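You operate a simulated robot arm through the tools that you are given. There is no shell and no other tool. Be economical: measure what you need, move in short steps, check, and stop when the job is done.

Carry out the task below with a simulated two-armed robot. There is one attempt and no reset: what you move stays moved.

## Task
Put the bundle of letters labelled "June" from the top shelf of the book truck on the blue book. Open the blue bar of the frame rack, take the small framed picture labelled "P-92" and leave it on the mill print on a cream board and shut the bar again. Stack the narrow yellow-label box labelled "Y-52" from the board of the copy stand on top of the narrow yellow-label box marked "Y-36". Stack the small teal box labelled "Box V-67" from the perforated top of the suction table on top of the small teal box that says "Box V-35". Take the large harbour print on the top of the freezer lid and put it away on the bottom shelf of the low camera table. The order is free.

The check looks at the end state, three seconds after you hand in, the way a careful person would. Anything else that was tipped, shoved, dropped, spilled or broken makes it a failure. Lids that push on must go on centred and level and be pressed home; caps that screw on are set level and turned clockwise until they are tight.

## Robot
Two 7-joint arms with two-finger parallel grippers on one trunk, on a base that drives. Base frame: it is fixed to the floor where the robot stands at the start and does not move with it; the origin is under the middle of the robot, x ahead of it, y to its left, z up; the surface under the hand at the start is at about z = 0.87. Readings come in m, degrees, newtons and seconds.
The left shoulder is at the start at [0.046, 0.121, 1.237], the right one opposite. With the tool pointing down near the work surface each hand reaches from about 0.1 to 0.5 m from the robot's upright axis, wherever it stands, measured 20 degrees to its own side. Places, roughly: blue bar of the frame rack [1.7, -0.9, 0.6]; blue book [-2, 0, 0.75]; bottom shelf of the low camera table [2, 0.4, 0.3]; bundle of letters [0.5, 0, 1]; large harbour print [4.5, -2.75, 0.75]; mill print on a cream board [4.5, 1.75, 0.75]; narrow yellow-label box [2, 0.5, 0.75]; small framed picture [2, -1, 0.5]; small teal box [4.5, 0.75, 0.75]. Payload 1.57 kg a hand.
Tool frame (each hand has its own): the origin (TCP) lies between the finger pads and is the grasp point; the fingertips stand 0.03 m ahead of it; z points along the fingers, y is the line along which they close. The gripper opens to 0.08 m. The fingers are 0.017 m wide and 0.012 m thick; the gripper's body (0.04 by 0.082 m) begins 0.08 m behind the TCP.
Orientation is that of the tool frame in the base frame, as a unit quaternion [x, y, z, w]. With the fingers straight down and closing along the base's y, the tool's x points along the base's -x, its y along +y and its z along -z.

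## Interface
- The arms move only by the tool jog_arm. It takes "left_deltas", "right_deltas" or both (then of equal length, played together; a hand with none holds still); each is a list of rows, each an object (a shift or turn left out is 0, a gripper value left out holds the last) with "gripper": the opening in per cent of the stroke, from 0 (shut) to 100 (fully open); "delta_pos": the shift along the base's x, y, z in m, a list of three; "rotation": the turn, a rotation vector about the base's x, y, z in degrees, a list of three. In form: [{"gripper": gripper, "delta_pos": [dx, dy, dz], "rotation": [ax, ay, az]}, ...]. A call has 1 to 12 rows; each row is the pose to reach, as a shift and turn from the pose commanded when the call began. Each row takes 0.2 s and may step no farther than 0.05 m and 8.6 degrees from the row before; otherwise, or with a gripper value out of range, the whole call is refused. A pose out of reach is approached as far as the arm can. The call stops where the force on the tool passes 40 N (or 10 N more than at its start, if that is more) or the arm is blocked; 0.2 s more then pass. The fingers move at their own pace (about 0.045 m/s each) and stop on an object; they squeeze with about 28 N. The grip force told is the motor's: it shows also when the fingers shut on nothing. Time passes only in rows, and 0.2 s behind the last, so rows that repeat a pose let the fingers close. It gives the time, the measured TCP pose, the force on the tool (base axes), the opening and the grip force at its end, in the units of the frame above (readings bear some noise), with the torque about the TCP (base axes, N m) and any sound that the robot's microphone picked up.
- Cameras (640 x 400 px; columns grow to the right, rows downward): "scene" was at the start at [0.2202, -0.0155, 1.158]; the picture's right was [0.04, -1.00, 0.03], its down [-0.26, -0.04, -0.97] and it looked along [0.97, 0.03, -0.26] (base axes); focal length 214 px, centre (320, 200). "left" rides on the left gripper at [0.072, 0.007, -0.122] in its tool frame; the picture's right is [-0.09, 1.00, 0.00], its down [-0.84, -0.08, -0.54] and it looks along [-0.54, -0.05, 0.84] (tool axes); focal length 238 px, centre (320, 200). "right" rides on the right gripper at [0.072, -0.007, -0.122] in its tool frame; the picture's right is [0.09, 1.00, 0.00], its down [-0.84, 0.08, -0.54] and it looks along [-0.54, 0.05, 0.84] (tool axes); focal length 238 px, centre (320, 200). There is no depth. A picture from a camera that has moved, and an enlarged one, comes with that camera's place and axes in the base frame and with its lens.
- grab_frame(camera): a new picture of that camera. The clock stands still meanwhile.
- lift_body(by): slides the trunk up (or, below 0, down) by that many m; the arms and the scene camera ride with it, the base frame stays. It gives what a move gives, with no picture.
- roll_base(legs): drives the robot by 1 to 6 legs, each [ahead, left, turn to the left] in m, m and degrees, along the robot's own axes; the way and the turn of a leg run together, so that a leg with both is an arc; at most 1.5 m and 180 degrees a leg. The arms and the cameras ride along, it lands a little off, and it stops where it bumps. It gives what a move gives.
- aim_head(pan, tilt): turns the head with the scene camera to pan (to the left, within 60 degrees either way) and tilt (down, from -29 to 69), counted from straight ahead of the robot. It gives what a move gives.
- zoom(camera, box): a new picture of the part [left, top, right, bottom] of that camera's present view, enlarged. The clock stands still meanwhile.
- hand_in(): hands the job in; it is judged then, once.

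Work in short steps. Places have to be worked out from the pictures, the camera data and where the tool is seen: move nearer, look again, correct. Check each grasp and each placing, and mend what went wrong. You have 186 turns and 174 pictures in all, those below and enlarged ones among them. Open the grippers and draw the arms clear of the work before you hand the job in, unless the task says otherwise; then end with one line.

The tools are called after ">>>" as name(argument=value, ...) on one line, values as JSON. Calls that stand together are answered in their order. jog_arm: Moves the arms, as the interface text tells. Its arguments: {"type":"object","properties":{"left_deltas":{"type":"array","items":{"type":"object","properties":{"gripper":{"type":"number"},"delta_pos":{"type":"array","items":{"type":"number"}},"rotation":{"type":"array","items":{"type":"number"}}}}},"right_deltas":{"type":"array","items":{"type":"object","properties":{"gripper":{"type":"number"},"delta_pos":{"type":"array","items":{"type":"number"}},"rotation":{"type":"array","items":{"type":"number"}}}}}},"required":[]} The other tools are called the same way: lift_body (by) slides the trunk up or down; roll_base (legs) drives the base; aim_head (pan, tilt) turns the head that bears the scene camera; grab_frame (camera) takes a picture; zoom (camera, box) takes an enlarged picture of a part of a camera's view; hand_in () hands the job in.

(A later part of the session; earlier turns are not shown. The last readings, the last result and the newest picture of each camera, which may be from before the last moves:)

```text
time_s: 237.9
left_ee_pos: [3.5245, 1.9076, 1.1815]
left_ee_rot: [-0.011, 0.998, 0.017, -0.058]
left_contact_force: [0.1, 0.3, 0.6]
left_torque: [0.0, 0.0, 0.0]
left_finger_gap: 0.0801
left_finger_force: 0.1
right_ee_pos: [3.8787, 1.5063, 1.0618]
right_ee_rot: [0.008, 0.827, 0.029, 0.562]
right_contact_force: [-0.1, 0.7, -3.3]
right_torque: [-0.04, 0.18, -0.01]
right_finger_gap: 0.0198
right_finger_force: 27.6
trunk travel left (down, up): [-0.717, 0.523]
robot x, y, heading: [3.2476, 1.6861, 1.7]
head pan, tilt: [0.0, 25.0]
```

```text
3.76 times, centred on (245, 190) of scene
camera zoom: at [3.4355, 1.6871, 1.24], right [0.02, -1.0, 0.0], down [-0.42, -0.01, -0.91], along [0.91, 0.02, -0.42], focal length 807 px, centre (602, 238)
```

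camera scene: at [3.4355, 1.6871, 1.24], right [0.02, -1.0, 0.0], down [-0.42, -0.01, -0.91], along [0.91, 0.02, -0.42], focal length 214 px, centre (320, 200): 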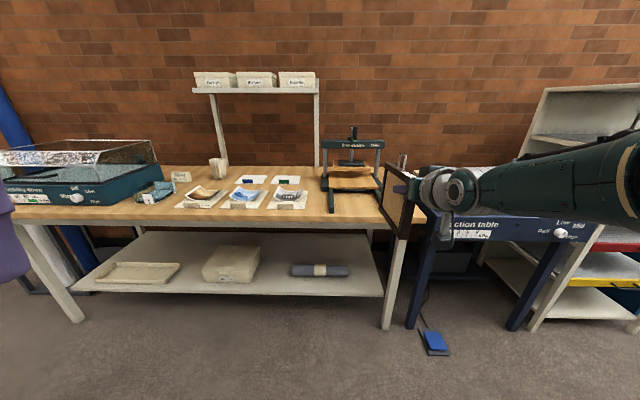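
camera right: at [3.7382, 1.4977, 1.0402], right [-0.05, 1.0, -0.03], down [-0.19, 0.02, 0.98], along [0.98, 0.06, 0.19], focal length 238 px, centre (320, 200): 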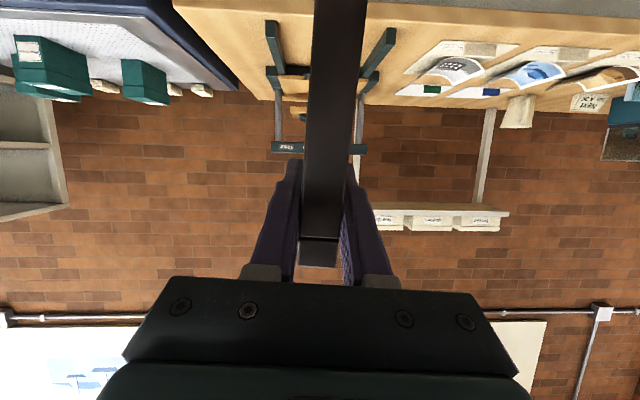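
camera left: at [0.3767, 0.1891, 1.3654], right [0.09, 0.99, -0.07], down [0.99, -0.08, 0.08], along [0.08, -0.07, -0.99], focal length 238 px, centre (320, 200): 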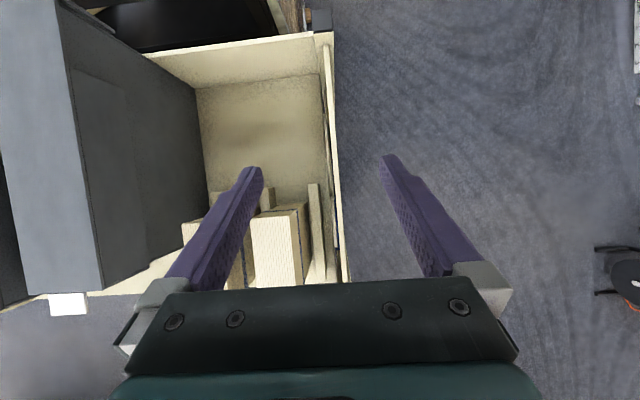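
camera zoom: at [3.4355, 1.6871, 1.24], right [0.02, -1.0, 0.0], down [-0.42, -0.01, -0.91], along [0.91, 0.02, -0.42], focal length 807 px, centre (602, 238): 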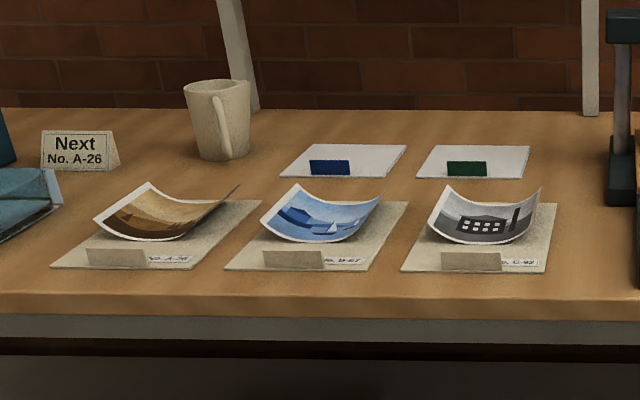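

The mill print is the right-hand one (No. C-92), its board front at about (4.234, 1.848) and bench z≈0.826. I roll the hand -90° about the forward axis so the frame becomes horizontal, picture up.

>>> jog_arm(right_deltas=[{"rotation": [-8.2, 0, 0]}, {"rotation": [-16.4, 0, 0]}, {"rotation": [-24.6, 0, 0]}, {"rotation": [-32.8, 0, 0]}, {"rotation": [-41, 0, 0]}, {"rotation": [-49.2, 0, 0]}, {"rotation": [-57.4, 0, 0]}, {"rotation": [-65.6, 0, 0]}, {"rotation": [-73.8, 0, 0]}, {"rotation": [-82, 0, 0]}, {"rotation": [-90, 0, 0]}])

>>> grab_frame(camera="scene")

```text
time_s: 240.3
left_ee_pos: [3.525, 1.9082, 1.1814]
left_ee_rot: [-0.011, 0.998, 0.016, -0.059]
left_contact_force: [1.2, -0.1, -0.9]
left_torque: [0.01, -0.02, 0.0]
left_finger_gap: 0.0801
left_finger_force: 0.0
right_ee_pos: [3.8436, 1.4776, 1.0949]
right_ee_rot: [-0.391, 0.608, -0.563, 0.4]
right_contact_force: [0.4, -0.4, -3.6]
right_torque: [0.09, 0.2, 0.01]
right_finger_gap: 0.0197
right_finger_force: 28.1
right hand out of reach, approached as far as the arm can: row 4, 5, 6, 7, 8, 9, 10, 11
trunk travel left (down, up): [-0.717, 0.523]
robot x, y, heading: [3.2471, 1.6824, 1.6]
head pan, tilt: [0.0, 25.0]
```

```text
72 pictures are left
camera scene: at [3.4354, 1.6871, 1.2401], right [0.02, -1.0, 0.0], down [-0.42, -0.01, -0.91], along [0.91, 0.02, -0.42], focal length 214 px, centre (320, 200)
```

scene: 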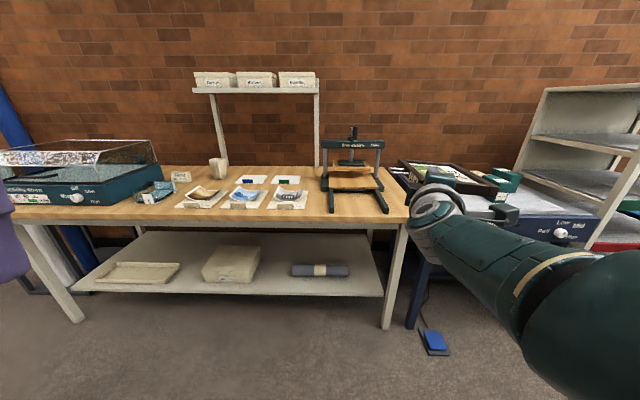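

The frame is flat with its picture up. I add a slight nose-down pitch, then drive to put the frame's centre above (4.31, 1.845).

>>> jog_arm(right_deltas=[{"rotation": [-1.7, 5, 0]}, {"rotation": [-3.4, 10, 0]}])

>>> roll_base(legs=[[0, 0.4, -1.6], [0.3, 0, 0]])

>>> aim_head(pan=-15, tilt=35)

>>> grab_frame(camera="scene")

```text
time_s: 240.9
left_ee_pos: [3.5255, 1.9092, 1.1814]
left_ee_rot: [-0.011, 0.998, 0.016, -0.059]
left_contact_force: [0.0, 0.0, -0.3]
left_torque: [0.01, 0.01, 0.03]
left_finger_gap: 0.0799
left_finger_force: 0.1
right_ee_pos: [3.8455, 1.4713, 1.0918]
right_ee_rot: [-0.45, 0.62, -0.549, 0.334]
right_contact_force: [-0.6, 0.0, -3.7]
right_torque: [0.14, 0.16, -0.01]
right_finger_gap: 0.0196
right_finger_force: 27.8
right hand out of reach, approached as far as the arm can: row 2
trunk travel left (down, up): [-0.717, 0.523]
robot x, y, heading: [3.2455, 1.6836, 1.3]
head pan, tilt: [0.0, 25.0]
```

```text
time_s: 245.1
left_ee_pos: [3.8451, 2.2942, 1.1802]
left_ee_rot: [0.008, 0.998, 0.017, -0.059]
left_contact_force: [0.3, -0.5, 0.8]
left_torque: [-0.01, 0.02, 0.0]
left_finger_gap: 0.0801
left_finger_force: 0.1
right_ee_pos: [4.1495, 1.8461, 1.0929]
right_ee_rot: [-0.437, 0.629, -0.555, 0.323]
right_contact_force: [-0.5, 0.2, -3.3]
right_torque: [0.13, 0.15, -0.01]
right_finger_gap: 0.0197
right_finger_force: 28.4
trunk travel left (down, up): [-0.717, 0.523]
robot x, y, heading: [3.5527, 2.0779, -0.6]
head pan, tilt: [0.0, 25.0]
```

```text
time_s: 245.9
left_ee_pos: [3.8446, 2.2945, 1.1804]
left_ee_rot: [0.008, 0.998, 0.018, -0.058]
left_contact_force: [-0.1, 0.1, -0.6]
left_torque: [-0.03, 0.0, 0.0]
left_finger_gap: 0.0799
left_finger_force: 0.1
right_ee_pos: [4.1489, 1.8434, 1.0922]
right_ee_rot: [-0.438, 0.628, -0.557, 0.321]
right_contact_force: [-0.3, -0.4, -3.4]
right_torque: [0.14, 0.18, -0.02]
right_finger_gap: 0.0198
right_finger_force: 28.0
trunk travel left (down, up): [-0.717, 0.523]
robot x, y, heading: [3.5597, 2.081, -0.5]
head pan, tilt: [-15.0, 35.0]
```

```text
71 pictures are left
camera scene: at [3.7425, 2.0573, 1.2282], right [-0.22, -0.97, 0.0], down [-0.52, 0.12, -0.84], along [0.82, -0.19, -0.54], focal length 214 px, centre (320, 200)
```

scene: 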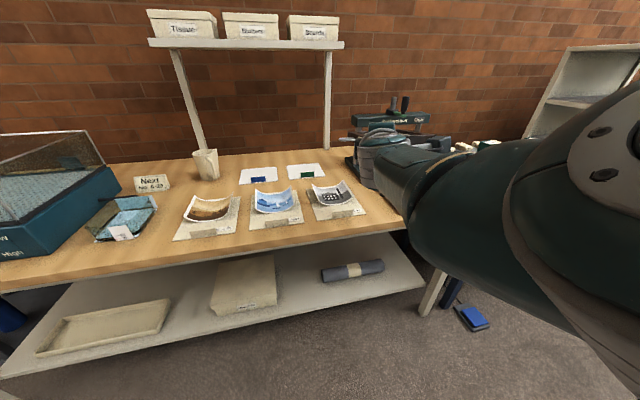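

The mill board's centre reads about (4.34, 1.86). I adjust by +0.11 ahead and +0.05 left, lower to about 0.95, and check with the hand camera.

>>> roll_base(legs=[[0, 0.052, 0], [0.11, 0, 0]])

>>> lift_body(by=-0.13)

>>> grab_frame(camera="right")

>>> aim_head(pan=-5, tilt=30)

>>> grab_frame(camera="scene")

```text
time_s: 247.6
left_ee_pos: [3.9565, 2.3461, 1.1814]
left_ee_rot: [0.007, 0.998, 0.017, -0.057]
left_contact_force: [-0.6, -0.1, 0.6]
left_torque: [-0.01, -0.02, -0.01]
left_finger_gap: 0.0799
left_finger_force: 0.0
right_ee_pos: [4.2585, 1.8946, 1.092]
right_ee_rot: [-0.437, 0.628, -0.556, 0.324]
right_contact_force: [-0.4, -0.5, -3.5]
right_torque: [0.15, 0.18, -0.02]
right_finger_gap: 0.0197
right_finger_force: 27.8
trunk travel left (down, up): [-0.717, 0.523]
robot x, y, heading: [3.669, 2.1271, -0.4]
head pan, tilt: [-15.0, 35.0]
```

```text
time_s: 249.2
left_ee_pos: [3.9554, 2.3455, 1.0508]
left_ee_rot: [0.007, 0.998, 0.018, -0.059]
left_contact_force: [0.1, -0.4, -0.8]
left_torque: [-0.02, 0.02, 0.03]
left_finger_gap: 0.0799
left_finger_force: 0.0
right_ee_pos: [4.2604, 1.8943, 0.9638]
right_ee_rot: [-0.437, 0.629, -0.556, 0.322]
right_contact_force: [0.2, -0.9, -2.9]
right_torque: [0.16, 0.18, 0.01]
right_finger_gap: 0.0199
right_finger_force: 27.9
trunk travel left (down, up): [-0.587, 0.653]
robot x, y, heading: [3.6673, 2.1283, -0.9]
head pan, tilt: [-15.0, 35.0]
```

```text
70 pictures are left
camera right: at [4.1218, 1.8786, 0.9968], right [-0.23, -0.08, -0.97], down [-0.16, 0.99, -0.05], along [0.96, 0.14, -0.24], focal length 238 px, centre (320, 200)
```

right: 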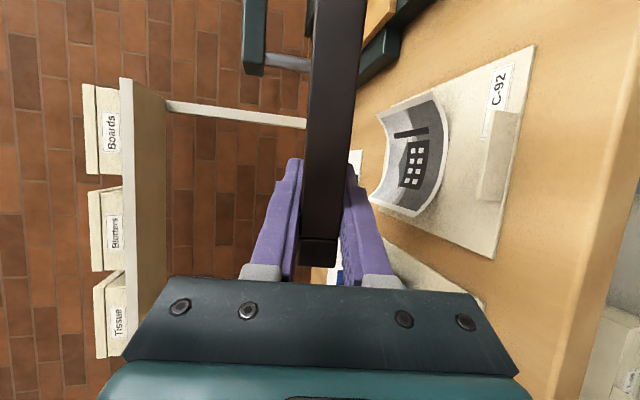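

```text
time_s: 249.9
left_ee_pos: [3.9559, 2.3462, 1.0504]
left_ee_rot: [0.006, 0.998, 0.018, -0.059]
left_contact_force: [-0.1, -0.6, 0.8]
left_torque: [0.03, 0.0, 0.0]
left_finger_gap: 0.08
left_finger_force: 0.1
right_ee_pos: [4.2602, 1.8929, 0.9636]
right_ee_rot: [-0.436, 0.628, -0.558, 0.323]
right_contact_force: [0.0, 0.0, -2.5]
right_torque: [0.16, 0.17, -0.02]
right_finger_gap: 0.0196
right_finger_force: 28.6
trunk travel left (down, up): [-0.587, 0.653]
robot x, y, heading: [3.6662, 2.1287, -0.5]
head pan, tilt: [-5.0, 30.0]
```

```text
69 pictures are left
camera scene: at [3.8546, 2.1136, 1.1011], right [-0.16, -0.99, 0.0], down [-0.5, 0.08, -0.86], along [0.85, -0.14, -0.51], focal length 214 px, centre (320, 200)
```

scene: 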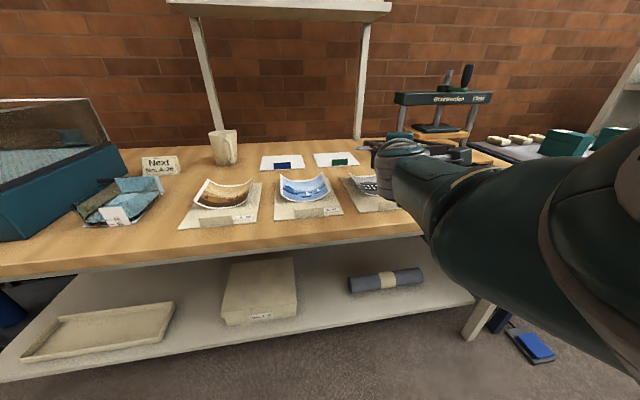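

The board spans y 1.79–1.936 from x≈4.255, and the frame's centre is at y≈1.857. I go 2 cm ahead and lower step by step.

>>> roll_base(legs=[[0.02, 0.004, 0]])

>>> lift_body(by=-0.045)

>>> lift_body(by=-0.012)

>>> grab_frame(camera="right")

```text
time_s: 250.7
left_ee_pos: [3.9745, 2.3493, 1.0497]
left_ee_rot: [0.007, 0.998, 0.017, -0.058]
left_contact_force: [0.8, -0.6, 0.6]
left_torque: [0.03, -0.01, 0.0]
left_finger_gap: 0.0801
left_finger_force: 0.1
right_ee_pos: [4.2791, 1.8975, 0.9617]
right_ee_rot: [-0.438, 0.628, -0.556, 0.323]
right_contact_force: [0.9, -0.5, -3.5]
right_torque: [0.14, 0.17, 0.02]
right_finger_gap: 0.0198
right_finger_force: 28.0
trunk travel left (down, up): [-0.587, 0.653]
robot x, y, heading: [3.6904, 2.1338, -0.8]
head pan, tilt: [-5.0, 30.0]
```

```text
time_s: 251.6
left_ee_pos: [3.9744, 2.3498, 1.0059]
left_ee_rot: [0.007, 0.998, 0.018, -0.058]
left_contact_force: [-0.1, -0.1, -0.6]
left_torque: [-0.01, -0.03, 0.05]
left_finger_gap: 0.0798
left_finger_force: 0.0
right_ee_pos: [4.2789, 1.8962, 0.9177]
right_ee_rot: [-0.438, 0.628, -0.556, 0.322]
right_contact_force: [1.0, 0.8, -4.2]
right_torque: [0.12, 0.18, 0.03]
right_finger_gap: 0.0201
right_finger_force: 28.6
trunk travel left (down, up): [-0.542, 0.698]
robot x, y, heading: [3.6868, 2.1361, -0.8]
head pan, tilt: [-5.0, 30.0]
```

```text
time_s: 252.2
left_ee_pos: [3.9744, 2.351, 0.9936]
left_ee_rot: [0.007, 0.998, 0.018, -0.058]
left_contact_force: [0.4, 0.2, -0.7]
left_torque: [0.0, -0.03, 0.01]
left_finger_gap: 0.0799
left_finger_force: 0.1
right_ee_pos: [4.2804, 1.8984, 0.9049]
right_ee_rot: [-0.438, 0.627, -0.557, 0.323]
right_contact_force: [-0.5, -0.7, -2.9]
right_torque: [0.15, 0.17, 0.03]
right_finger_gap: 0.02
right_finger_force: 27.2
trunk travel left (down, up): [-0.53, 0.71]
robot x, y, heading: [3.6895, 2.1317, -0.5]
head pan, tilt: [-5.0, 30.0]
```

```text
68 pictures are left
camera right: at [4.1415, 1.8821, 0.9395], right [-0.23, -0.09, -0.97], down [-0.16, 0.99, -0.05], along [0.96, 0.14, -0.24], focal length 238 px, centre (320, 200)
```

right: 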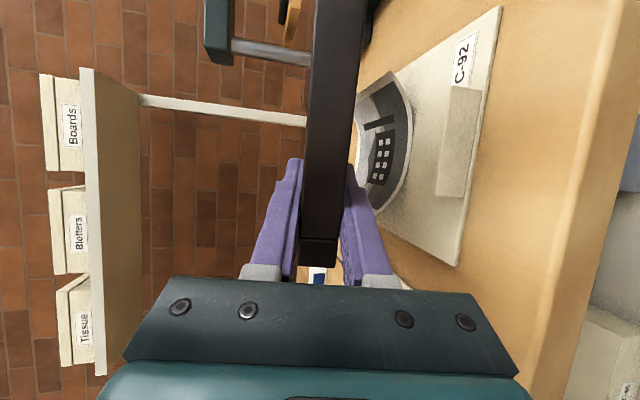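

It's approaching. I keep lowering in small steps.

>>> lift_body(by=-0.01)

>>> lift_body(by=-0.008)

>>> lift_body(by=-0.006)

>>> grab_frame(camera="right")

```text
time_s: 252.7
left_ee_pos: [3.9755, 2.3484, 0.9848]
left_ee_rot: [0.007, 0.998, 0.018, -0.059]
left_contact_force: [0.2, 0.1, -0.3]
left_torque: [0.03, 0.0, 0.04]
left_finger_gap: 0.0804
left_finger_force: 0.1
right_ee_pos: [4.2796, 1.8983, 0.8956]
right_ee_rot: [-0.438, 0.629, -0.556, 0.322]
right_contact_force: [0.1, -0.6, -3.2]
right_torque: [0.12, 0.17, -0.04]
right_finger_gap: 0.02
right_finger_force: 27.7
trunk travel left (down, up): [-0.52, 0.72]
robot x, y, heading: [3.6869, 2.1334, -0.7]
head pan, tilt: [-5.0, 30.0]
```

```text
time_s: 253.3
left_ee_pos: [3.9752, 2.3489, 0.976]
left_ee_rot: [0.007, 0.998, 0.018, -0.058]
left_contact_force: [-0.7, 0.1, -0.1]
left_torque: [-0.01, -0.02, -0.01]
left_finger_gap: 0.0798
left_finger_force: 0.0
right_ee_pos: [4.278, 1.897, 0.8868]
right_ee_rot: [-0.438, 0.628, -0.556, 0.323]
right_contact_force: [-0.3, -0.3, -3.7]
right_torque: [0.13, 0.13, -0.01]
right_finger_gap: 0.0198
right_finger_force: 28.5
trunk travel left (down, up): [-0.512, 0.728]
robot x, y, heading: [3.6868, 2.132, -0.5]
head pan, tilt: [-5.0, 30.0]
```

```text
time_s: 253.8
left_ee_pos: [3.9747, 2.349, 0.9704]
left_ee_rot: [0.006, 0.998, 0.018, -0.059]
left_contact_force: [-0.3, 0.2, 0.7]
left_torque: [0.0, 0.0, 0.02]
left_finger_gap: 0.08
left_finger_force: 0.0
right_ee_pos: [4.2787, 1.8982, 0.8808]
right_ee_rot: [-0.438, 0.628, -0.556, 0.323]
right_contact_force: [-0.3, 0.2, -3.3]
right_torque: [0.11, 0.16, 0.02]
right_finger_gap: 0.0198
right_finger_force: 28.1
trunk travel left (down, up): [-0.506, 0.734]
robot x, y, heading: [3.6867, 2.133, -0.6]
head pan, tilt: [-5.0, 30.0]
```

```text
67 pictures are left
camera right: at [4.1414, 1.8821, 0.9155], right [-0.23, -0.09, -0.97], down [-0.16, 0.99, -0.05], along [0.96, 0.14, -0.24], focal length 238 px, centre (320, 200)
```

right: 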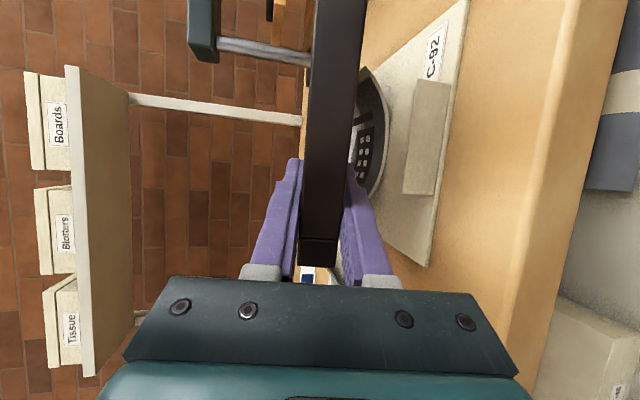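

Still free at 0.881. I continue down.

>>> lift_body(by=-0.006)

>>> lift_body(by=-0.005)

>>> grab_frame(camera="right")

>>> aim_head(pan=-20, tilt=35)

>>> grab_frame(camera="scene")

```text
time_s: 254.4
left_ee_pos: [3.976, 2.349, 0.9646]
left_ee_rot: [0.008, 0.998, 0.018, -0.058]
left_contact_force: [0.0, -0.3, 0.4]
left_torque: [-0.05, 0.03, 0.01]
left_finger_gap: 0.0799
left_finger_force: 0.0
right_ee_pos: [4.2799, 1.897, 0.8749]
right_ee_rot: [-0.439, 0.628, -0.556, 0.323]
right_contact_force: [-0.3, -0.4, -3.3]
right_torque: [0.17, 0.13, -0.04]
right_finger_gap: 0.0198
right_finger_force: 27.7
trunk travel left (down, up): [-0.5, 0.74]
robot x, y, heading: [3.6883, 2.132, -0.5]
head pan, tilt: [-5.0, 30.0]
```

```text
time_s: 254.9
left_ee_pos: [3.9755, 2.3493, 0.9588]
left_ee_rot: [0.007, 0.998, 0.018, -0.058]
left_contact_force: [0.5, -0.1, -0.6]
left_torque: [0.0, 0.04, 0.01]
left_finger_gap: 0.0801
left_finger_force: 0.0
right_ee_pos: [4.2788, 1.8969, 0.8706]
right_ee_rot: [-0.438, 0.629, -0.556, 0.322]
right_contact_force: [-0.8, -0.3, -3.7]
right_torque: [0.13, 0.18, 0.0]
right_finger_gap: 0.0199
right_finger_force: 28.5
trunk travel left (down, up): [-0.495, 0.745]
robot x, y, heading: [3.6915, 2.1344, -1.0]
head pan, tilt: [-5.0, 30.0]
```

```text
66 pictures are left
camera right: at [4.1414, 1.8821, 0.9045], right [-0.23, -0.09, -0.97], down [-0.16, 0.99, -0.05], along [0.96, 0.14, -0.24], focal length 238 px, centre (320, 200)
```

right: 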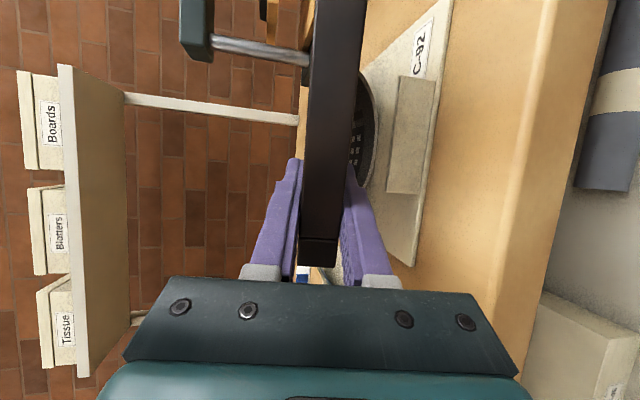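

```text
time_s: 255.7
left_ee_pos: [3.9745, 2.3482, 0.959]
left_ee_rot: [0.007, 0.998, 0.018, -0.058]
left_contact_force: [-0.4, 0.4, 0.5]
left_torque: [0.02, -0.02, -0.01]
left_finger_gap: 0.0801
left_finger_force: 0.0
right_ee_pos: [4.2796, 1.8981, 0.8696]
right_ee_rot: [-0.438, 0.629, -0.557, 0.322]
right_contact_force: [0.2, 0.4, -3.7]
right_torque: [0.17, 0.15, 0.0]
right_finger_gap: 0.0199
right_finger_force: 28.4
trunk travel left (down, up): [-0.495, 0.745]
robot x, y, heading: [3.6896, 2.1307, -0.7]
head pan, tilt: [-20.0, 35.0]
```

```text
65 pictures are left
camera scene: at [3.8677, 2.101, 1.0023], right [-0.35, -0.94, 0.0], down [-0.54, 0.2, -0.82], along [0.77, -0.29, -0.57], focal length 214 px, centre (320, 200)
```

scene: 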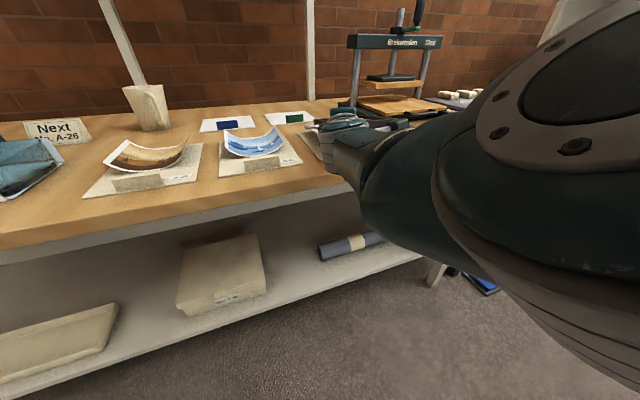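

I lower a bit more, watching the force.

>>> lift_body(by=-0.006)

>>> lift_body(by=-0.005)

>>> zoom(camera="scene", box=[280, 80, 420, 190])

```text
time_s: 256.3
left_ee_pos: [3.9752, 2.348, 0.9521]
left_ee_rot: [0.007, 0.998, 0.018, -0.059]
left_contact_force: [-0.8, -0.9, -0.2]
left_torque: [0.01, 0.02, -0.03]
left_finger_gap: 0.08
left_finger_force: 0.0
right_ee_pos: [4.2797, 1.8968, 0.8641]
right_ee_rot: [-0.438, 0.629, -0.556, 0.323]
right_contact_force: [-0.4, 0.8, -3.2]
right_torque: [0.16, 0.17, -0.02]
right_finger_gap: 0.0195
right_finger_force: 27.8
trunk travel left (down, up): [-0.489, 0.751]
robot x, y, heading: [3.6876, 2.1324, -1.0]
head pan, tilt: [-20.0, 35.0]
```

```text
time_s: 256.8
left_ee_pos: [3.9754, 2.3501, 0.9484]
left_ee_rot: [0.007, 0.998, 0.017, -0.058]
left_contact_force: [0.5, 0.0, -0.1]
left_torque: [-0.01, 0.0, 0.04]
left_finger_gap: 0.0801
left_finger_force: 0.0
right_ee_pos: [4.2798, 1.8972, 0.859]
right_ee_rot: [-0.438, 0.628, -0.557, 0.323]
right_contact_force: [1.3, -1.1, -3.1]
right_torque: [0.12, 0.17, -0.02]
right_finger_gap: 0.0198
right_finger_force: 27.4
trunk travel left (down, up): [-0.484, 0.756]
robot x, y, heading: [3.6917, 2.1278, -0.9]
head pan, tilt: [-20.0, 35.0]
```

```text
3.64 times, centred on (350, 135) of scene
camera zoom: at [3.8678, 2.101, 0.9913], right [-0.35, -0.94, 0.0], down [-0.54, 0.2, -0.82], along [0.77, -0.29, -0.57], focal length 780 px, centre (211, 436)
```

zoom: 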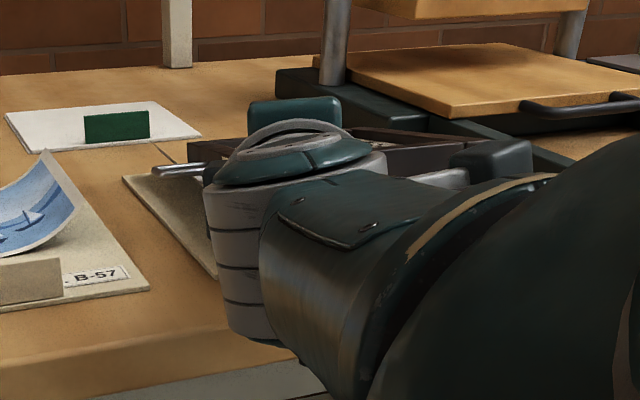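

The handle wire reads z≈0.851, consistent with the frame's position, so the bench is a bit lower than I thought. I continue in small steps.

>>> lift_body(by=-0.004)

>>> lift_body(by=-0.004)

>>> lift_body(by=-0.004)

```text
time_s: 257.3
left_ee_pos: [3.9742, 2.3503, 0.9438]
left_ee_rot: [0.008, 0.998, 0.018, -0.059]
left_contact_force: [0.3, -0.5, 0.0]
left_torque: [-0.01, 0.01, -0.01]
left_finger_gap: 0.08
left_finger_force: 0.0
right_ee_pos: [4.2791, 1.8979, 0.856]
right_ee_rot: [-0.438, 0.628, -0.557, 0.322]
right_contact_force: [0.1, 0.7, -2.9]
right_torque: [0.17, 0.15, -0.01]
right_finger_gap: 0.0199
right_finger_force: 28.3
trunk travel left (down, up): [-0.48, 0.76]
robot x, y, heading: [3.6894, 2.1315, -0.4]
head pan, tilt: [-20.0, 35.0]
```

```text
time_s: 257.9
left_ee_pos: [3.9752, 2.3489, 0.9398]
left_ee_rot: [0.007, 0.998, 0.018, -0.059]
left_contact_force: [0.1, 0.8, -0.1]
left_torque: [0.05, -0.03, 0.04]
left_finger_gap: 0.08
left_finger_force: 0.0
right_ee_pos: [4.2789, 1.897, 0.8514]
right_ee_rot: [-0.438, 0.629, -0.556, 0.322]
right_contact_force: [-0.4, -0.9, -3.0]
right_torque: [0.13, 0.16, 0.01]
right_finger_gap: 0.02
right_finger_force: 28.1
trunk travel left (down, up): [-0.476, 0.764]
robot x, y, heading: [3.6878, 2.1313, -0.8]
head pan, tilt: [-20.0, 35.0]
```

```text
time_s: 258.4
left_ee_pos: [3.9758, 2.3485, 0.9372]
left_ee_rot: [0.007, 0.998, 0.018, -0.058]
left_contact_force: [-0.3, 0.7, 0.2]
left_torque: [-0.01, 0.0, -0.02]
left_finger_gap: 0.0798
left_finger_force: 0.1
right_ee_pos: [4.2807, 1.8972, 0.848]
right_ee_rot: [-0.436, 0.628, -0.558, 0.323]
right_contact_force: [-1.6, 1.5, 6.6]
right_torque: [0.09, 0.23, -0.03]
right_finger_gap: 0.0197
right_finger_force: 27.6
trunk travel left (down, up): [-0.472, 0.768]
robot x, y, heading: [3.6879, 2.136, -0.6]
head pan, tilt: [-20.0, 35.0]
```

The contact is near the fingers, probably the board's front tab. I raise 1 cm, go 1.5 cm farther in, and open only partway so the frame settles onto the print.

>>> lift_body(by=0.01)

>>> roll_base(legs=[[0.015, 0, 0]])

>>> jog_arm(right_deltas=[{"gripper": 32}, {"gripper": 40}, {"gripper": 50}, {"gripper": 50}])

>>> grab_frame(camera="right")

```text
time_s: 259.0
left_ee_pos: [3.9759, 2.3492, 0.9462]
left_ee_rot: [0.007, 0.998, 0.018, -0.058]
left_contact_force: [0.2, -0.2, 0.1]
left_torque: [0.0, 0.03, -0.01]
left_finger_gap: 0.0797
left_finger_force: 0.0
right_ee_pos: [4.2785, 1.8979, 0.856]
right_ee_rot: [-0.439, 0.629, -0.555, 0.322]
right_contact_force: [0.2, -0.1, -3.5]
right_torque: [0.14, 0.14, -0.03]
right_finger_gap: 0.0198
right_finger_force: 27.7
trunk travel left (down, up): [-0.482, 0.758]
robot x, y, heading: [3.6853, 2.1346, -0.5]
head pan, tilt: [-20.0, 35.0]
```

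```text
time_s: 259.7
left_ee_pos: [3.9905, 2.3484, 0.9464]
left_ee_rot: [0.007, 0.998, 0.017, -0.057]
left_contact_force: [-0.1, 0.1, 0.1]
left_torque: [-0.04, 0.0, -0.01]
left_finger_gap: 0.08
left_finger_force: 0.1
right_ee_pos: [4.2957, 1.8971, 0.8579]
right_ee_rot: [-0.438, 0.628, -0.556, 0.323]
right_contact_force: [-0.2, -0.1, -2.4]
right_torque: [0.11, 0.14, -0.01]
right_finger_gap: 0.0197
right_finger_force: 27.5
trunk travel left (down, up): [-0.482, 0.758]
robot x, y, heading: [3.7035, 2.1359, -0.6]
head pan, tilt: [-20.0, 35.0]
```

```text
time_s: 260.7
left_ee_pos: [3.9904, 2.3493, 0.946]
left_ee_rot: [0.007, 0.998, 0.017, -0.058]
left_contact_force: [-0.6, 0.2, 0.2]
left_torque: [0.01, 0.0, 0.02]
left_finger_gap: 0.0799
left_finger_force: 0.1
right_ee_pos: [4.2953, 1.8965, 0.8575]
right_ee_rot: [-0.437, 0.628, -0.557, 0.322]
right_contact_force: [-2.3, 0.3, 4.3]
right_torque: [0.05, 0.22, -0.04]
right_finger_gap: 0.0359
right_finger_force: 0.0
trunk travel left (down, up): [-0.482, 0.758]
robot x, y, heading: [3.7005, 2.1354, -0.6]
head pan, tilt: [-20.0, 35.0]
```

```text
63 pictures are left
camera right: at [4.1568, 1.8811, 0.8924], right [-0.23, -0.09, -0.97], down [-0.16, 0.99, -0.05], along [0.96, 0.14, -0.24], focal length 238 px, centre (320, 200)
```

right: 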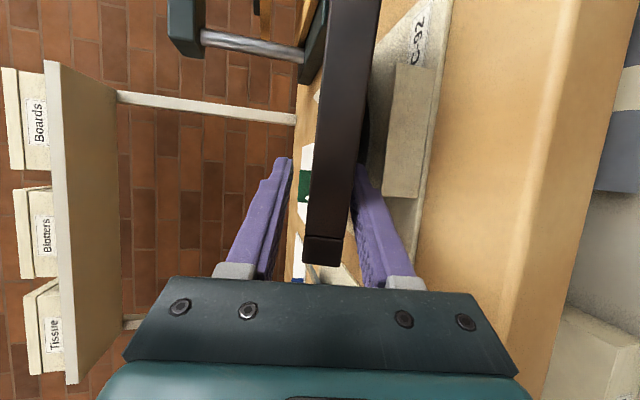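

The frame is released and resting on the print and the lower finger. I raise 3 mm and withdraw along the finger direction.

>>> lift_body(by=0.003)

>>> roll_base(legs=[[-0.045, 0.021, 0]])

>>> grab_frame(camera="right")

```text
time_s: 261.3
left_ee_pos: [3.9909, 2.3481, 0.9492]
left_ee_rot: [0.007, 0.998, 0.017, -0.058]
left_contact_force: [0.2, -0.9, -0.8]
left_torque: [0.0, 0.01, 0.0]
left_finger_gap: 0.08
left_finger_force: 0.1
right_ee_pos: [4.2951, 1.8963, 0.8604]
right_ee_rot: [-0.438, 0.628, -0.556, 0.322]
right_contact_force: [0.7, -1.2, 1.2]
right_torque: [0.04, 0.04, 0.02]
right_finger_gap: 0.0394
right_finger_force: 0.1
trunk travel left (down, up): [-0.485, 0.755]
robot x, y, heading: [3.7035, 2.1307, -0.7]
head pan, tilt: [-20.0, 35.0]
```

```text
time_s: 262.2
left_ee_pos: [3.9471, 2.3701, 0.9488]
left_ee_rot: [0.007, 0.998, 0.018, -0.058]
left_contact_force: [-0.2, -0.2, 1.2]
left_torque: [0.02, 0.01, 0.01]
left_finger_gap: 0.0798
left_finger_force: 0.0
right_ee_pos: [4.2505, 1.9193, 0.8594]
right_ee_rot: [-0.437, 0.628, -0.557, 0.323]
right_contact_force: [0.7, -0.5, -0.1]
right_torque: [0.03, 0.02, 0.03]
right_finger_gap: 0.0396
right_finger_force: 0.0
trunk travel left (down, up): [-0.485, 0.755]
robot x, y, heading: [3.6624, 2.1548, -0.5]
head pan, tilt: [-20.0, 35.0]
```

```text
62 pictures are left
camera right: at [4.1128, 1.903, 0.8946], right [-0.23, -0.09, -0.97], down [-0.16, 0.99, -0.05], along [0.96, 0.14, -0.24], focal length 238 px, centre (320, 200)
```

right: 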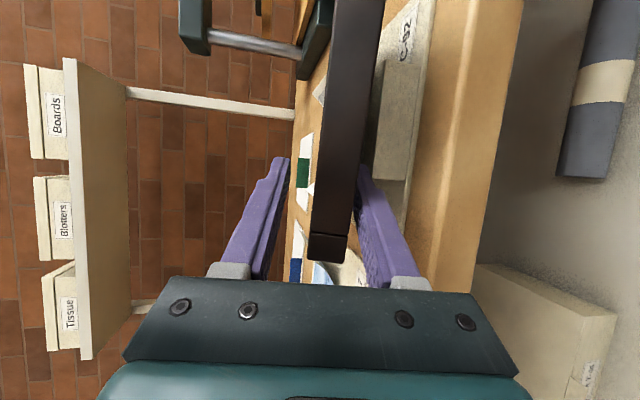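

The hand view suggests the board moved along with the hand, so a finger may be hooked behind the board's front tab. I check with the head camera.

>>> zoom(camera="scene", box=[220, 70, 440, 210])

```text
2.86 times, centred on (330, 140) of scene
camera zoom: at [3.8391, 2.122, 0.9924], right [-0.35, -0.94, 0.0], down [-0.54, 0.2, -0.82], along [0.77, -0.29, -0.57], focal length 613 px, centre (291, 371)
```

zoom: 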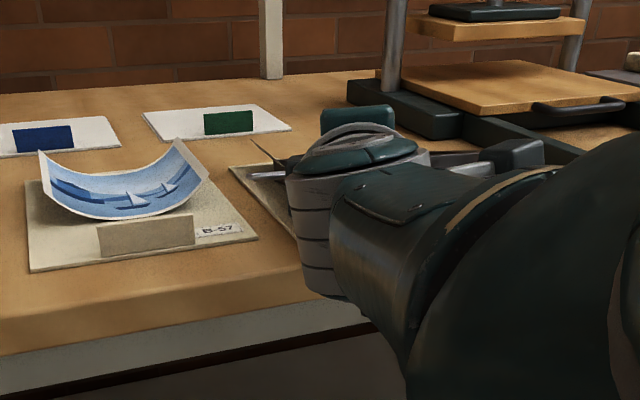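

The board was dragged about 2.6 cm by its tab. I raise the hand so the lower finger clears the tab, then withdraw.

>>> lift_body(by=0.028)

>>> roll_base(legs=[[-0.06, 0.028, 0]])

>>> grab_frame(camera="right")

>>> grab_frame(camera="scene")

```text
time_s: 262.9
left_ee_pos: [3.9469, 2.3703, 0.978]
left_ee_rot: [0.007, 0.998, 0.018, -0.058]
left_contact_force: [0.0, 0.3, -0.2]
left_torque: [-0.04, 0.01, 0.01]
left_finger_gap: 0.0802
left_finger_force: 0.0
right_ee_pos: [4.2498, 1.9177, 0.8876]
right_ee_rot: [-0.439, 0.628, -0.556, 0.322]
right_contact_force: [-1.2, -0.1, -1.4]
right_torque: [0.01, 0.07, -0.08]
right_finger_gap: 0.0418
right_finger_force: 0.1
trunk travel left (down, up): [-0.513, 0.727]
robot x, y, heading: [3.6605, 2.1544, -0.9]
head pan, tilt: [-20.0, 35.0]
```

```text
time_s: 263.9
left_ee_pos: [3.8858, 2.3979, 0.9767]
left_ee_rot: [0.008, 0.998, 0.018, -0.058]
left_contact_force: [-0.4, -0.3, 0.4]
left_torque: [0.01, -0.02, 0.0]
left_finger_gap: 0.08
left_finger_force: 0.0
right_ee_pos: [4.1901, 1.9465, 0.8884]
right_ee_rot: [-0.437, 0.629, -0.556, 0.322]
right_contact_force: [-0.7, 0.0, -2.1]
right_torque: [0.04, -0.01, 0.03]
right_finger_gap: 0.0417
right_finger_force: 1.4
trunk travel left (down, up): [-0.513, 0.727]
robot x, y, heading: [3.6011, 2.1838, -0.9]
head pan, tilt: [-20.0, 35.0]
```

```text
60 pictures are left
camera right: at [4.0522, 1.9312, 0.9223], right [-0.23, -0.09, -0.97], down [-0.16, 0.99, -0.05], along [0.96, 0.14, -0.24], focal length 238 px, centre (320, 200)
```

right: 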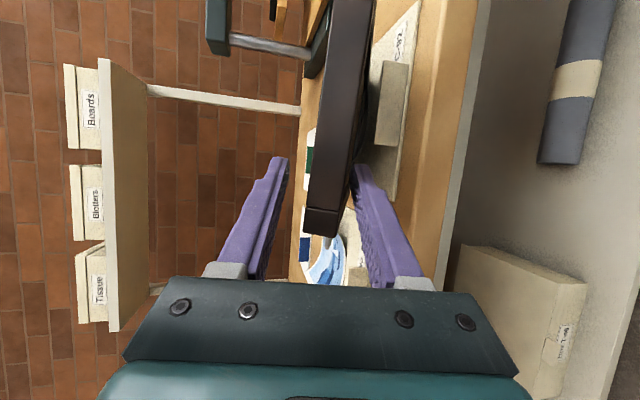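

```text
59 pictures are left
camera scene: at [3.7788, 2.1504, 1.0203], right [-0.35, -0.94, 0.0], down [-0.54, 0.2, -0.82], along [0.77, -0.29, -0.57], focal length 214 px, centre (320, 200)
```

scene: 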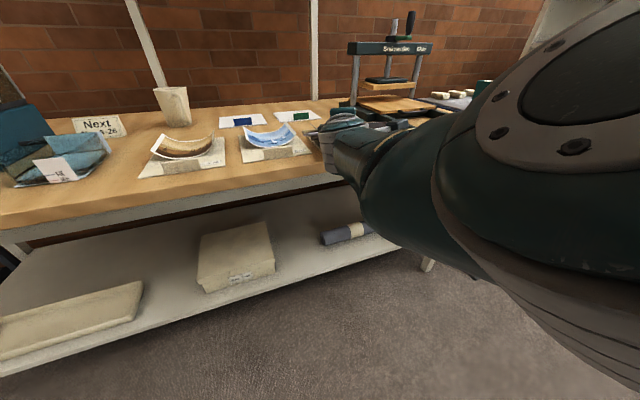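

The frame is wedged diagonally between the half-open fingers. I close to re-grip it, raise, and look at how the board and print lie now.

>>> jog_arm(right_deltas=[{"gripper": 25}, {"gripper": 0}, {"gripper": 0}, {"gripper": 0}])

>>> lift_body(by=0.1)

>>> grab_frame(camera="right")

```text
time_s: 264.9
left_ee_pos: [3.8872, 2.399, 0.9767]
left_ee_rot: [0.007, 0.998, 0.018, -0.057]
left_contact_force: [0.9, 0.4, -1.4]
left_torque: [-0.01, -0.01, -0.01]
left_finger_gap: 0.0798
left_finger_force: 0.1
right_ee_pos: [4.1909, 1.9461, 0.8872]
right_ee_rot: [-0.437, 0.629, -0.556, 0.323]
right_contact_force: [-0.9, 0.0, -2.8]
right_torque: [0.14, 0.26, 0.02]
right_finger_gap: 0.02
right_finger_force: 27.8
trunk travel left (down, up): [-0.513, 0.727]
robot x, y, heading: [3.5992, 2.1823, -0.6]
head pan, tilt: [-20.0, 35.0]
```

```text
time_s: 266.2
left_ee_pos: [3.8861, 2.3984, 1.0767]
left_ee_rot: [0.007, 0.998, 0.018, -0.058]
left_contact_force: [0.1, -0.2, 0.6]
left_torque: [-0.01, 0.01, 0.01]
left_finger_gap: 0.0802
left_finger_force: 0.1
right_ee_pos: [4.1893, 1.9463, 0.988]
right_ee_rot: [-0.437, 0.629, -0.556, 0.322]
right_contact_force: [-0.1, -0.6, -4.6]
right_torque: [0.13, 0.27, 0.0]
right_finger_gap: 0.0195
right_finger_force: 27.9
trunk travel left (down, up): [-0.613, 0.627]
robot x, y, heading: [3.5987, 2.1807, -0.7]
head pan, tilt: [-20.0, 35.0]
```

```text
58 pictures are left
camera right: at [4.0523, 1.931, 1.0222], right [-0.23, -0.09, -0.97], down [-0.16, 0.99, -0.05], along [0.96, 0.14, -0.24], focal length 238 px, centre (320, 200)
```

right: 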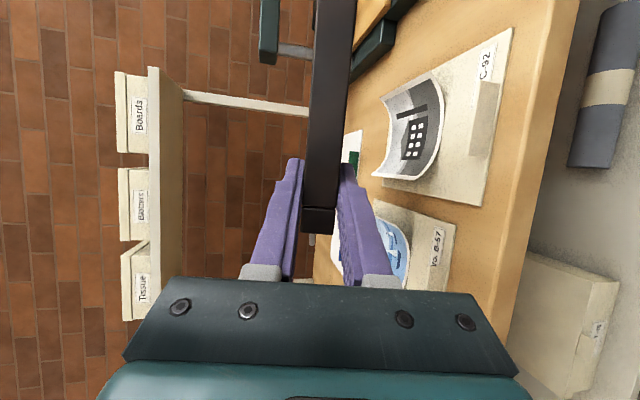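

The board now has its front edge at x≈4.224, y 1.805–1.954, and its raised tab at y 1.844–1.910. I'll rest the frame's near border on the tab, with the fingers left of it, so they come free. I move to TCP (4.244, 1.93) and lower.

>>> roll_base(legs=[[0.055, -0.016, 0]])

>>> lift_body(by=-0.07)

>>> grab_frame(camera="right")

```text
time_s: 267.2
left_ee_pos: [3.9418, 2.3824, 1.0765]
left_ee_rot: [0.008, 0.998, 0.018, -0.058]
left_contact_force: [0.7, 0.1, 0.6]
left_torque: [0.0, -0.01, 0.0]
left_finger_gap: 0.0804
left_finger_force: 0.1
right_ee_pos: [4.2449, 1.93, 0.9868]
right_ee_rot: [-0.437, 0.629, -0.557, 0.322]
right_contact_force: [-0.4, 0.2, -2.9]
right_torque: [0.15, 0.23, 0.04]
right_finger_gap: 0.0198
right_finger_force: 27.8
trunk travel left (down, up): [-0.613, 0.627]
robot x, y, heading: [3.6499, 2.1646, -1.0]
head pan, tilt: [-20.0, 35.0]
```

```text
time_s: 268.3
left_ee_pos: [3.9407, 2.3819, 1.0065]
left_ee_rot: [0.008, 0.998, 0.018, -0.059]
left_contact_force: [0.0, -0.2, -0.1]
left_torque: [0.0, 0.03, 0.01]
left_finger_gap: 0.08
left_finger_force: 0.0
right_ee_pos: [4.2451, 1.9299, 0.9182]
right_ee_rot: [-0.438, 0.628, -0.557, 0.322]
right_contact_force: [0.3, 0.4, -3.2]
right_torque: [0.17, 0.23, -0.01]
right_finger_gap: 0.0196
right_finger_force: 27.6
trunk travel left (down, up): [-0.543, 0.697]
robot x, y, heading: [3.653, 2.1685, -0.8]
head pan, tilt: [-20.0, 35.0]
```

```text
57 pictures are left
camera right: at [4.1075, 1.9142, 0.9524], right [-0.23, -0.09, -0.97], down [-0.16, 0.99, -0.05], along [0.96, 0.14, -0.24], focal length 238 px, centre (320, 200)
```

right: 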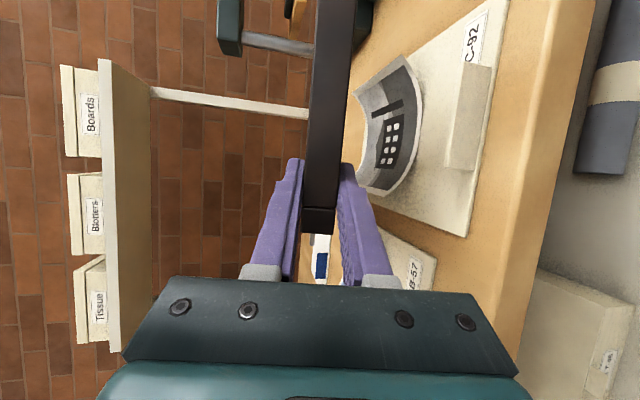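

The frame's y-span (about 1.81–1.95) matches the board. I lower to contact.

>>> lift_body(by=-0.038)

>>> lift_body(by=-0.006)

>>> lift_body(by=-0.005)

>>> grab_frame(camera="right")

```text
time_s: 269.1
left_ee_pos: [3.9412, 2.3817, 0.9689]
left_ee_rot: [0.007, 0.998, 0.019, -0.058]
left_contact_force: [-0.2, -0.2, -0.4]
left_torque: [-0.02, -0.01, -0.01]
left_finger_gap: 0.0802
left_finger_force: 0.1
right_ee_pos: [4.2459, 1.9298, 0.8798]
right_ee_rot: [-0.437, 0.629, -0.557, 0.322]
right_contact_force: [-0.8, -0.4, -2.8]
right_torque: [0.12, 0.23, -0.02]
right_finger_gap: 0.0197
right_finger_force: 28.1
trunk travel left (down, up): [-0.505, 0.735]
robot x, y, heading: [3.6542, 2.1685, -0.5]
head pan, tilt: [-20.0, 35.0]
```

```text
time_s: 269.6
left_ee_pos: [3.9423, 2.382, 0.9624]
left_ee_rot: [0.007, 0.998, 0.018, -0.058]
left_contact_force: [0.2, -0.5, -0.1]
left_torque: [0.0, -0.04, -0.03]
left_finger_gap: 0.0801
left_finger_force: 0.0
right_ee_pos: [4.2453, 1.9302, 0.8731]
right_ee_rot: [-0.438, 0.629, -0.556, 0.322]
right_contact_force: [-0.5, 0.5, -3.1]
right_torque: [0.16, 0.24, 0.03]
right_finger_gap: 0.0198
right_finger_force: 28.1
trunk travel left (down, up): [-0.499, 0.741]
robot x, y, heading: [3.6574, 2.1689, -0.6]
head pan, tilt: [-20.0, 35.0]
```

```text
time_s: 270.2
left_ee_pos: [3.9425, 2.3818, 0.9582]
left_ee_rot: [0.008, 0.998, 0.018, -0.059]
left_contact_force: [-0.2, 0.3, -0.2]
left_torque: [-0.02, 0.05, 0.04]
left_finger_gap: 0.0798
left_finger_force: 0.1
right_ee_pos: [4.2446, 1.9298, 0.868]
right_ee_rot: [-0.437, 0.629, -0.556, 0.322]
right_contact_force: [-0.1, -0.5, -2.9]
right_torque: [0.17, 0.26, 0.03]
right_finger_gap: 0.0198
right_finger_force: 28.1
trunk travel left (down, up): [-0.494, 0.746]
robot x, y, heading: [3.6522, 2.1639, -0.8]
head pan, tilt: [-20.0, 35.0]
```

```text
56 pictures are left
camera right: at [4.1074, 1.9143, 0.9032], right [-0.23, -0.09, -0.97], down [-0.16, 0.99, -0.05], along [0.96, 0.14, -0.24], focal length 238 px, centre (320, 200)
```

right: 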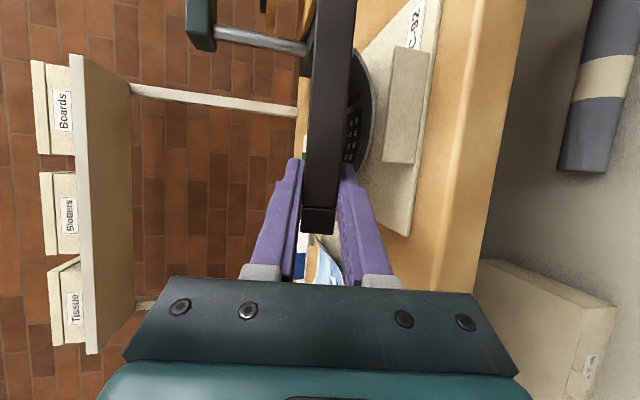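

The tab is low, so I simply release here: open to about 0.05 m so the frame cannot wedge, then withdraw and watch.

>>> lift_body(by=-0.004)

>>> jog_arm(right_deltas=[{"gripper": 35}, {"gripper": 45}, {"gripper": 55}, {"gripper": 60}, {"gripper": 60}])

>>> roll_base(legs=[[-0.035, 0.016, 0]])

>>> grab_frame(camera="right")

```text
time_s: 270.7
left_ee_pos: [3.9413, 2.3829, 0.9524]
left_ee_rot: [0.007, 0.998, 0.017, -0.059]
left_contact_force: [0.1, -0.4, -0.3]
left_torque: [0.01, 0.0, 0.0]
left_finger_gap: 0.0796
left_finger_force: 0.1
right_ee_pos: [4.2445, 1.9293, 0.8658]
right_ee_rot: [-0.437, 0.628, -0.557, 0.322]
right_contact_force: [-0.1, 0.7, -2.5]
right_torque: [0.17, 0.24, 0.0]
right_finger_gap: 0.0195
right_finger_force: 28.4
trunk travel left (down, up): [-0.49, 0.75]
robot x, y, heading: [3.6561, 2.1667, -0.5]
head pan, tilt: [-20.0, 35.0]
```

```text
time_s: 271.9
left_ee_pos: [3.9422, 2.3814, 0.9533]
left_ee_rot: [0.007, 0.998, 0.017, -0.057]
left_contact_force: [-0.9, 0.1, -0.7]
left_torque: [-0.01, -0.02, -0.01]
left_finger_gap: 0.0798
left_finger_force: 0.0
right_ee_pos: [4.2466, 1.9298, 0.8655]
right_ee_rot: [-0.436, 0.629, -0.556, 0.323]
right_contact_force: [-0.2, 0.1, -2.8]
right_torque: [-0.02, 0.02, 0.02]
right_finger_gap: 0.0496
right_finger_force: 1.8
trunk travel left (down, up): [-0.49, 0.75]
robot x, y, heading: [3.653, 2.1656, -0.6]
head pan, tilt: [-20.0, 35.0]
```

```text
time_s: 272.8
left_ee_pos: [3.9065, 2.3982, 0.9531]
left_ee_rot: [0.007, 0.998, 0.017, -0.058]
left_contact_force: [0.3, -0.4, 0.4]
left_torque: [0.03, -0.02, -0.01]
left_finger_gap: 0.08
left_finger_force: 0.1
right_ee_pos: [4.2095, 1.9461, 0.8645]
right_ee_rot: [-0.438, 0.629, -0.555, 0.323]
right_contact_force: [0.0, -0.2, -1.8]
right_torque: [0.03, -0.05, 0.02]
right_finger_gap: 0.0494
right_finger_force: 0.5
trunk travel left (down, up): [-0.49, 0.75]
robot x, y, heading: [3.6231, 2.1816, -0.4]
head pan, tilt: [-20.0, 35.0]
```

```text
55 pictures are left
camera right: at [4.0721, 1.931, 0.8992], right [-0.23, -0.09, -0.97], down [-0.16, 0.99, -0.05], along [0.96, 0.14, -0.24], focal length 238 px, centre (320, 200)
```

right: 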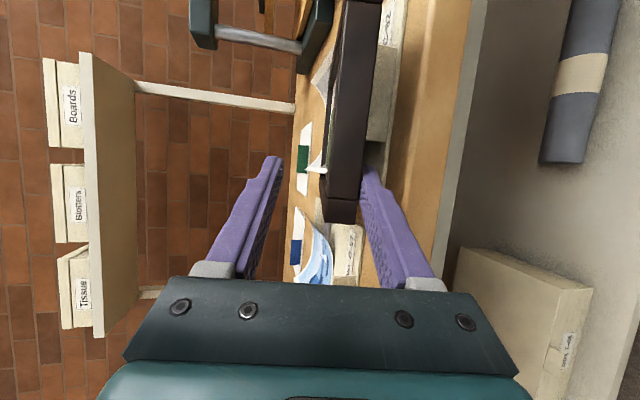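

The frame is dragged by finger friction because it lies too flat on the finger. A steeper lean will make its far edge hold instead. I re-grip, raise, and pitch the hand to about 35° nose-down.

>>> jog_arm(right_deltas=[{"gripper": 25}, {"gripper": 0}, {"gripper": 0}, {"gripper": 0}])

>>> lift_body(by=0.13)

>>> jog_arm(right_deltas=[{"rotation": [0, 8, 0]}, {"rotation": [0, 16, 0]}, {"rotation": [0, 24, 0]}])

>>> grab_frame(camera="right")

>>> grab_frame(camera="scene")

```text
time_s: 273.8
left_ee_pos: [3.9052, 2.3991, 0.954]
left_ee_rot: [0.007, 0.998, 0.019, -0.058]
left_contact_force: [1.0, 0.2, -0.6]
left_torque: [0.02, -0.03, 0.0]
left_finger_gap: 0.0799
left_finger_force: 0.0
right_ee_pos: [4.2099, 1.946, 0.8646]
right_ee_rot: [-0.438, 0.629, -0.556, 0.322]
right_contact_force: [-0.1, 0.1, -2.7]
right_torque: [0.15, 0.29, 0.0]
right_finger_gap: 0.0198
right_finger_force: 28.2
trunk travel left (down, up): [-0.49, 0.75]
robot x, y, heading: [3.6146, 2.1823, -0.8]
head pan, tilt: [-20.0, 35.0]
```

```text
time_s: 275.4
left_ee_pos: [3.9064, 2.399, 1.0841]
left_ee_rot: [0.008, 0.998, 0.017, -0.058]
left_contact_force: [-0.6, 0.4, 0.6]
left_torque: [0.01, 0.0, 0.02]
left_finger_gap: 0.08
left_finger_force: 0.1
right_ee_pos: [4.2106, 1.9467, 0.9949]
right_ee_rot: [-0.438, 0.629, -0.556, 0.322]
right_contact_force: [-0.7, -0.2, -2.3]
right_torque: [0.19, 0.3, 0.01]
right_finger_gap: 0.0198
right_finger_force: 28.3
trunk travel left (down, up): [-0.62, 0.62]
robot x, y, heading: [3.6207, 2.183, -0.5]
head pan, tilt: [-20.0, 35.0]
```

```text
time_s: 276.2
left_ee_pos: [3.906, 2.3985, 1.0843]
left_ee_rot: [0.007, 0.998, 0.018, -0.059]
left_contact_force: [-0.2, 0.3, 0.0]
left_torque: [-0.03, 0.01, 0.0]
left_finger_gap: 0.08
left_finger_force: 0.0
right_ee_pos: [4.2236, 1.9454, 0.9859]
right_ee_rot: [-0.485, 0.656, -0.515, 0.261]
right_contact_force: [0.3, 0.5, -3.4]
right_torque: [0.19, 0.27, -0.02]
right_finger_gap: 0.0194
right_finger_force: 28.4
right hand out of reach, approached as far as the arm can: row 1, 2, 3
trunk travel left (down, up): [-0.62, 0.62]
robot x, y, heading: [3.6158, 2.1859, -0.7]
head pan, tilt: [-20.0, 35.0]
```

```text
54 pictures are left
camera right: at [4.0946, 1.9303, 1.0455], right [-0.4, -0.09, -0.91], down [-0.16, 0.99, -0.02], along [0.9, 0.14, -0.41], focal length 238 px, centre (320, 200)
```

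right: 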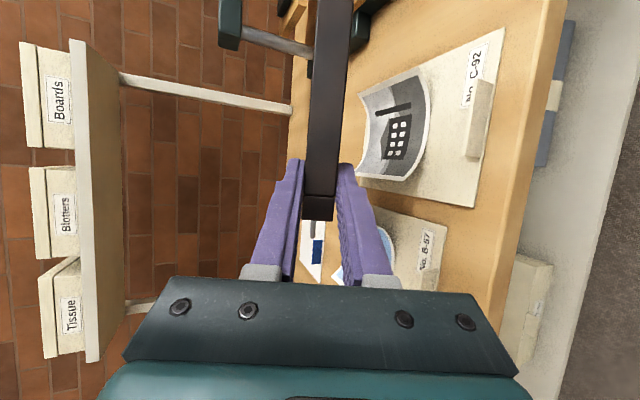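

```text
53 pictures are left
camera scene: at [3.7985, 2.1502, 1.1273], right [-0.35, -0.94, 0.0], down [-0.54, 0.2, -0.82], along [0.77, -0.29, -0.57], focal length 214 px, centre (320, 200)
```

scene: 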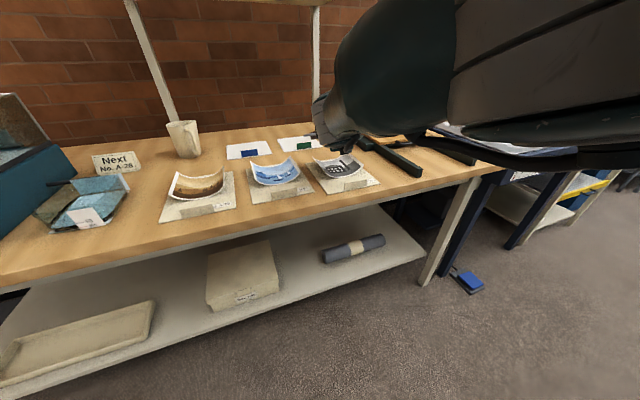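

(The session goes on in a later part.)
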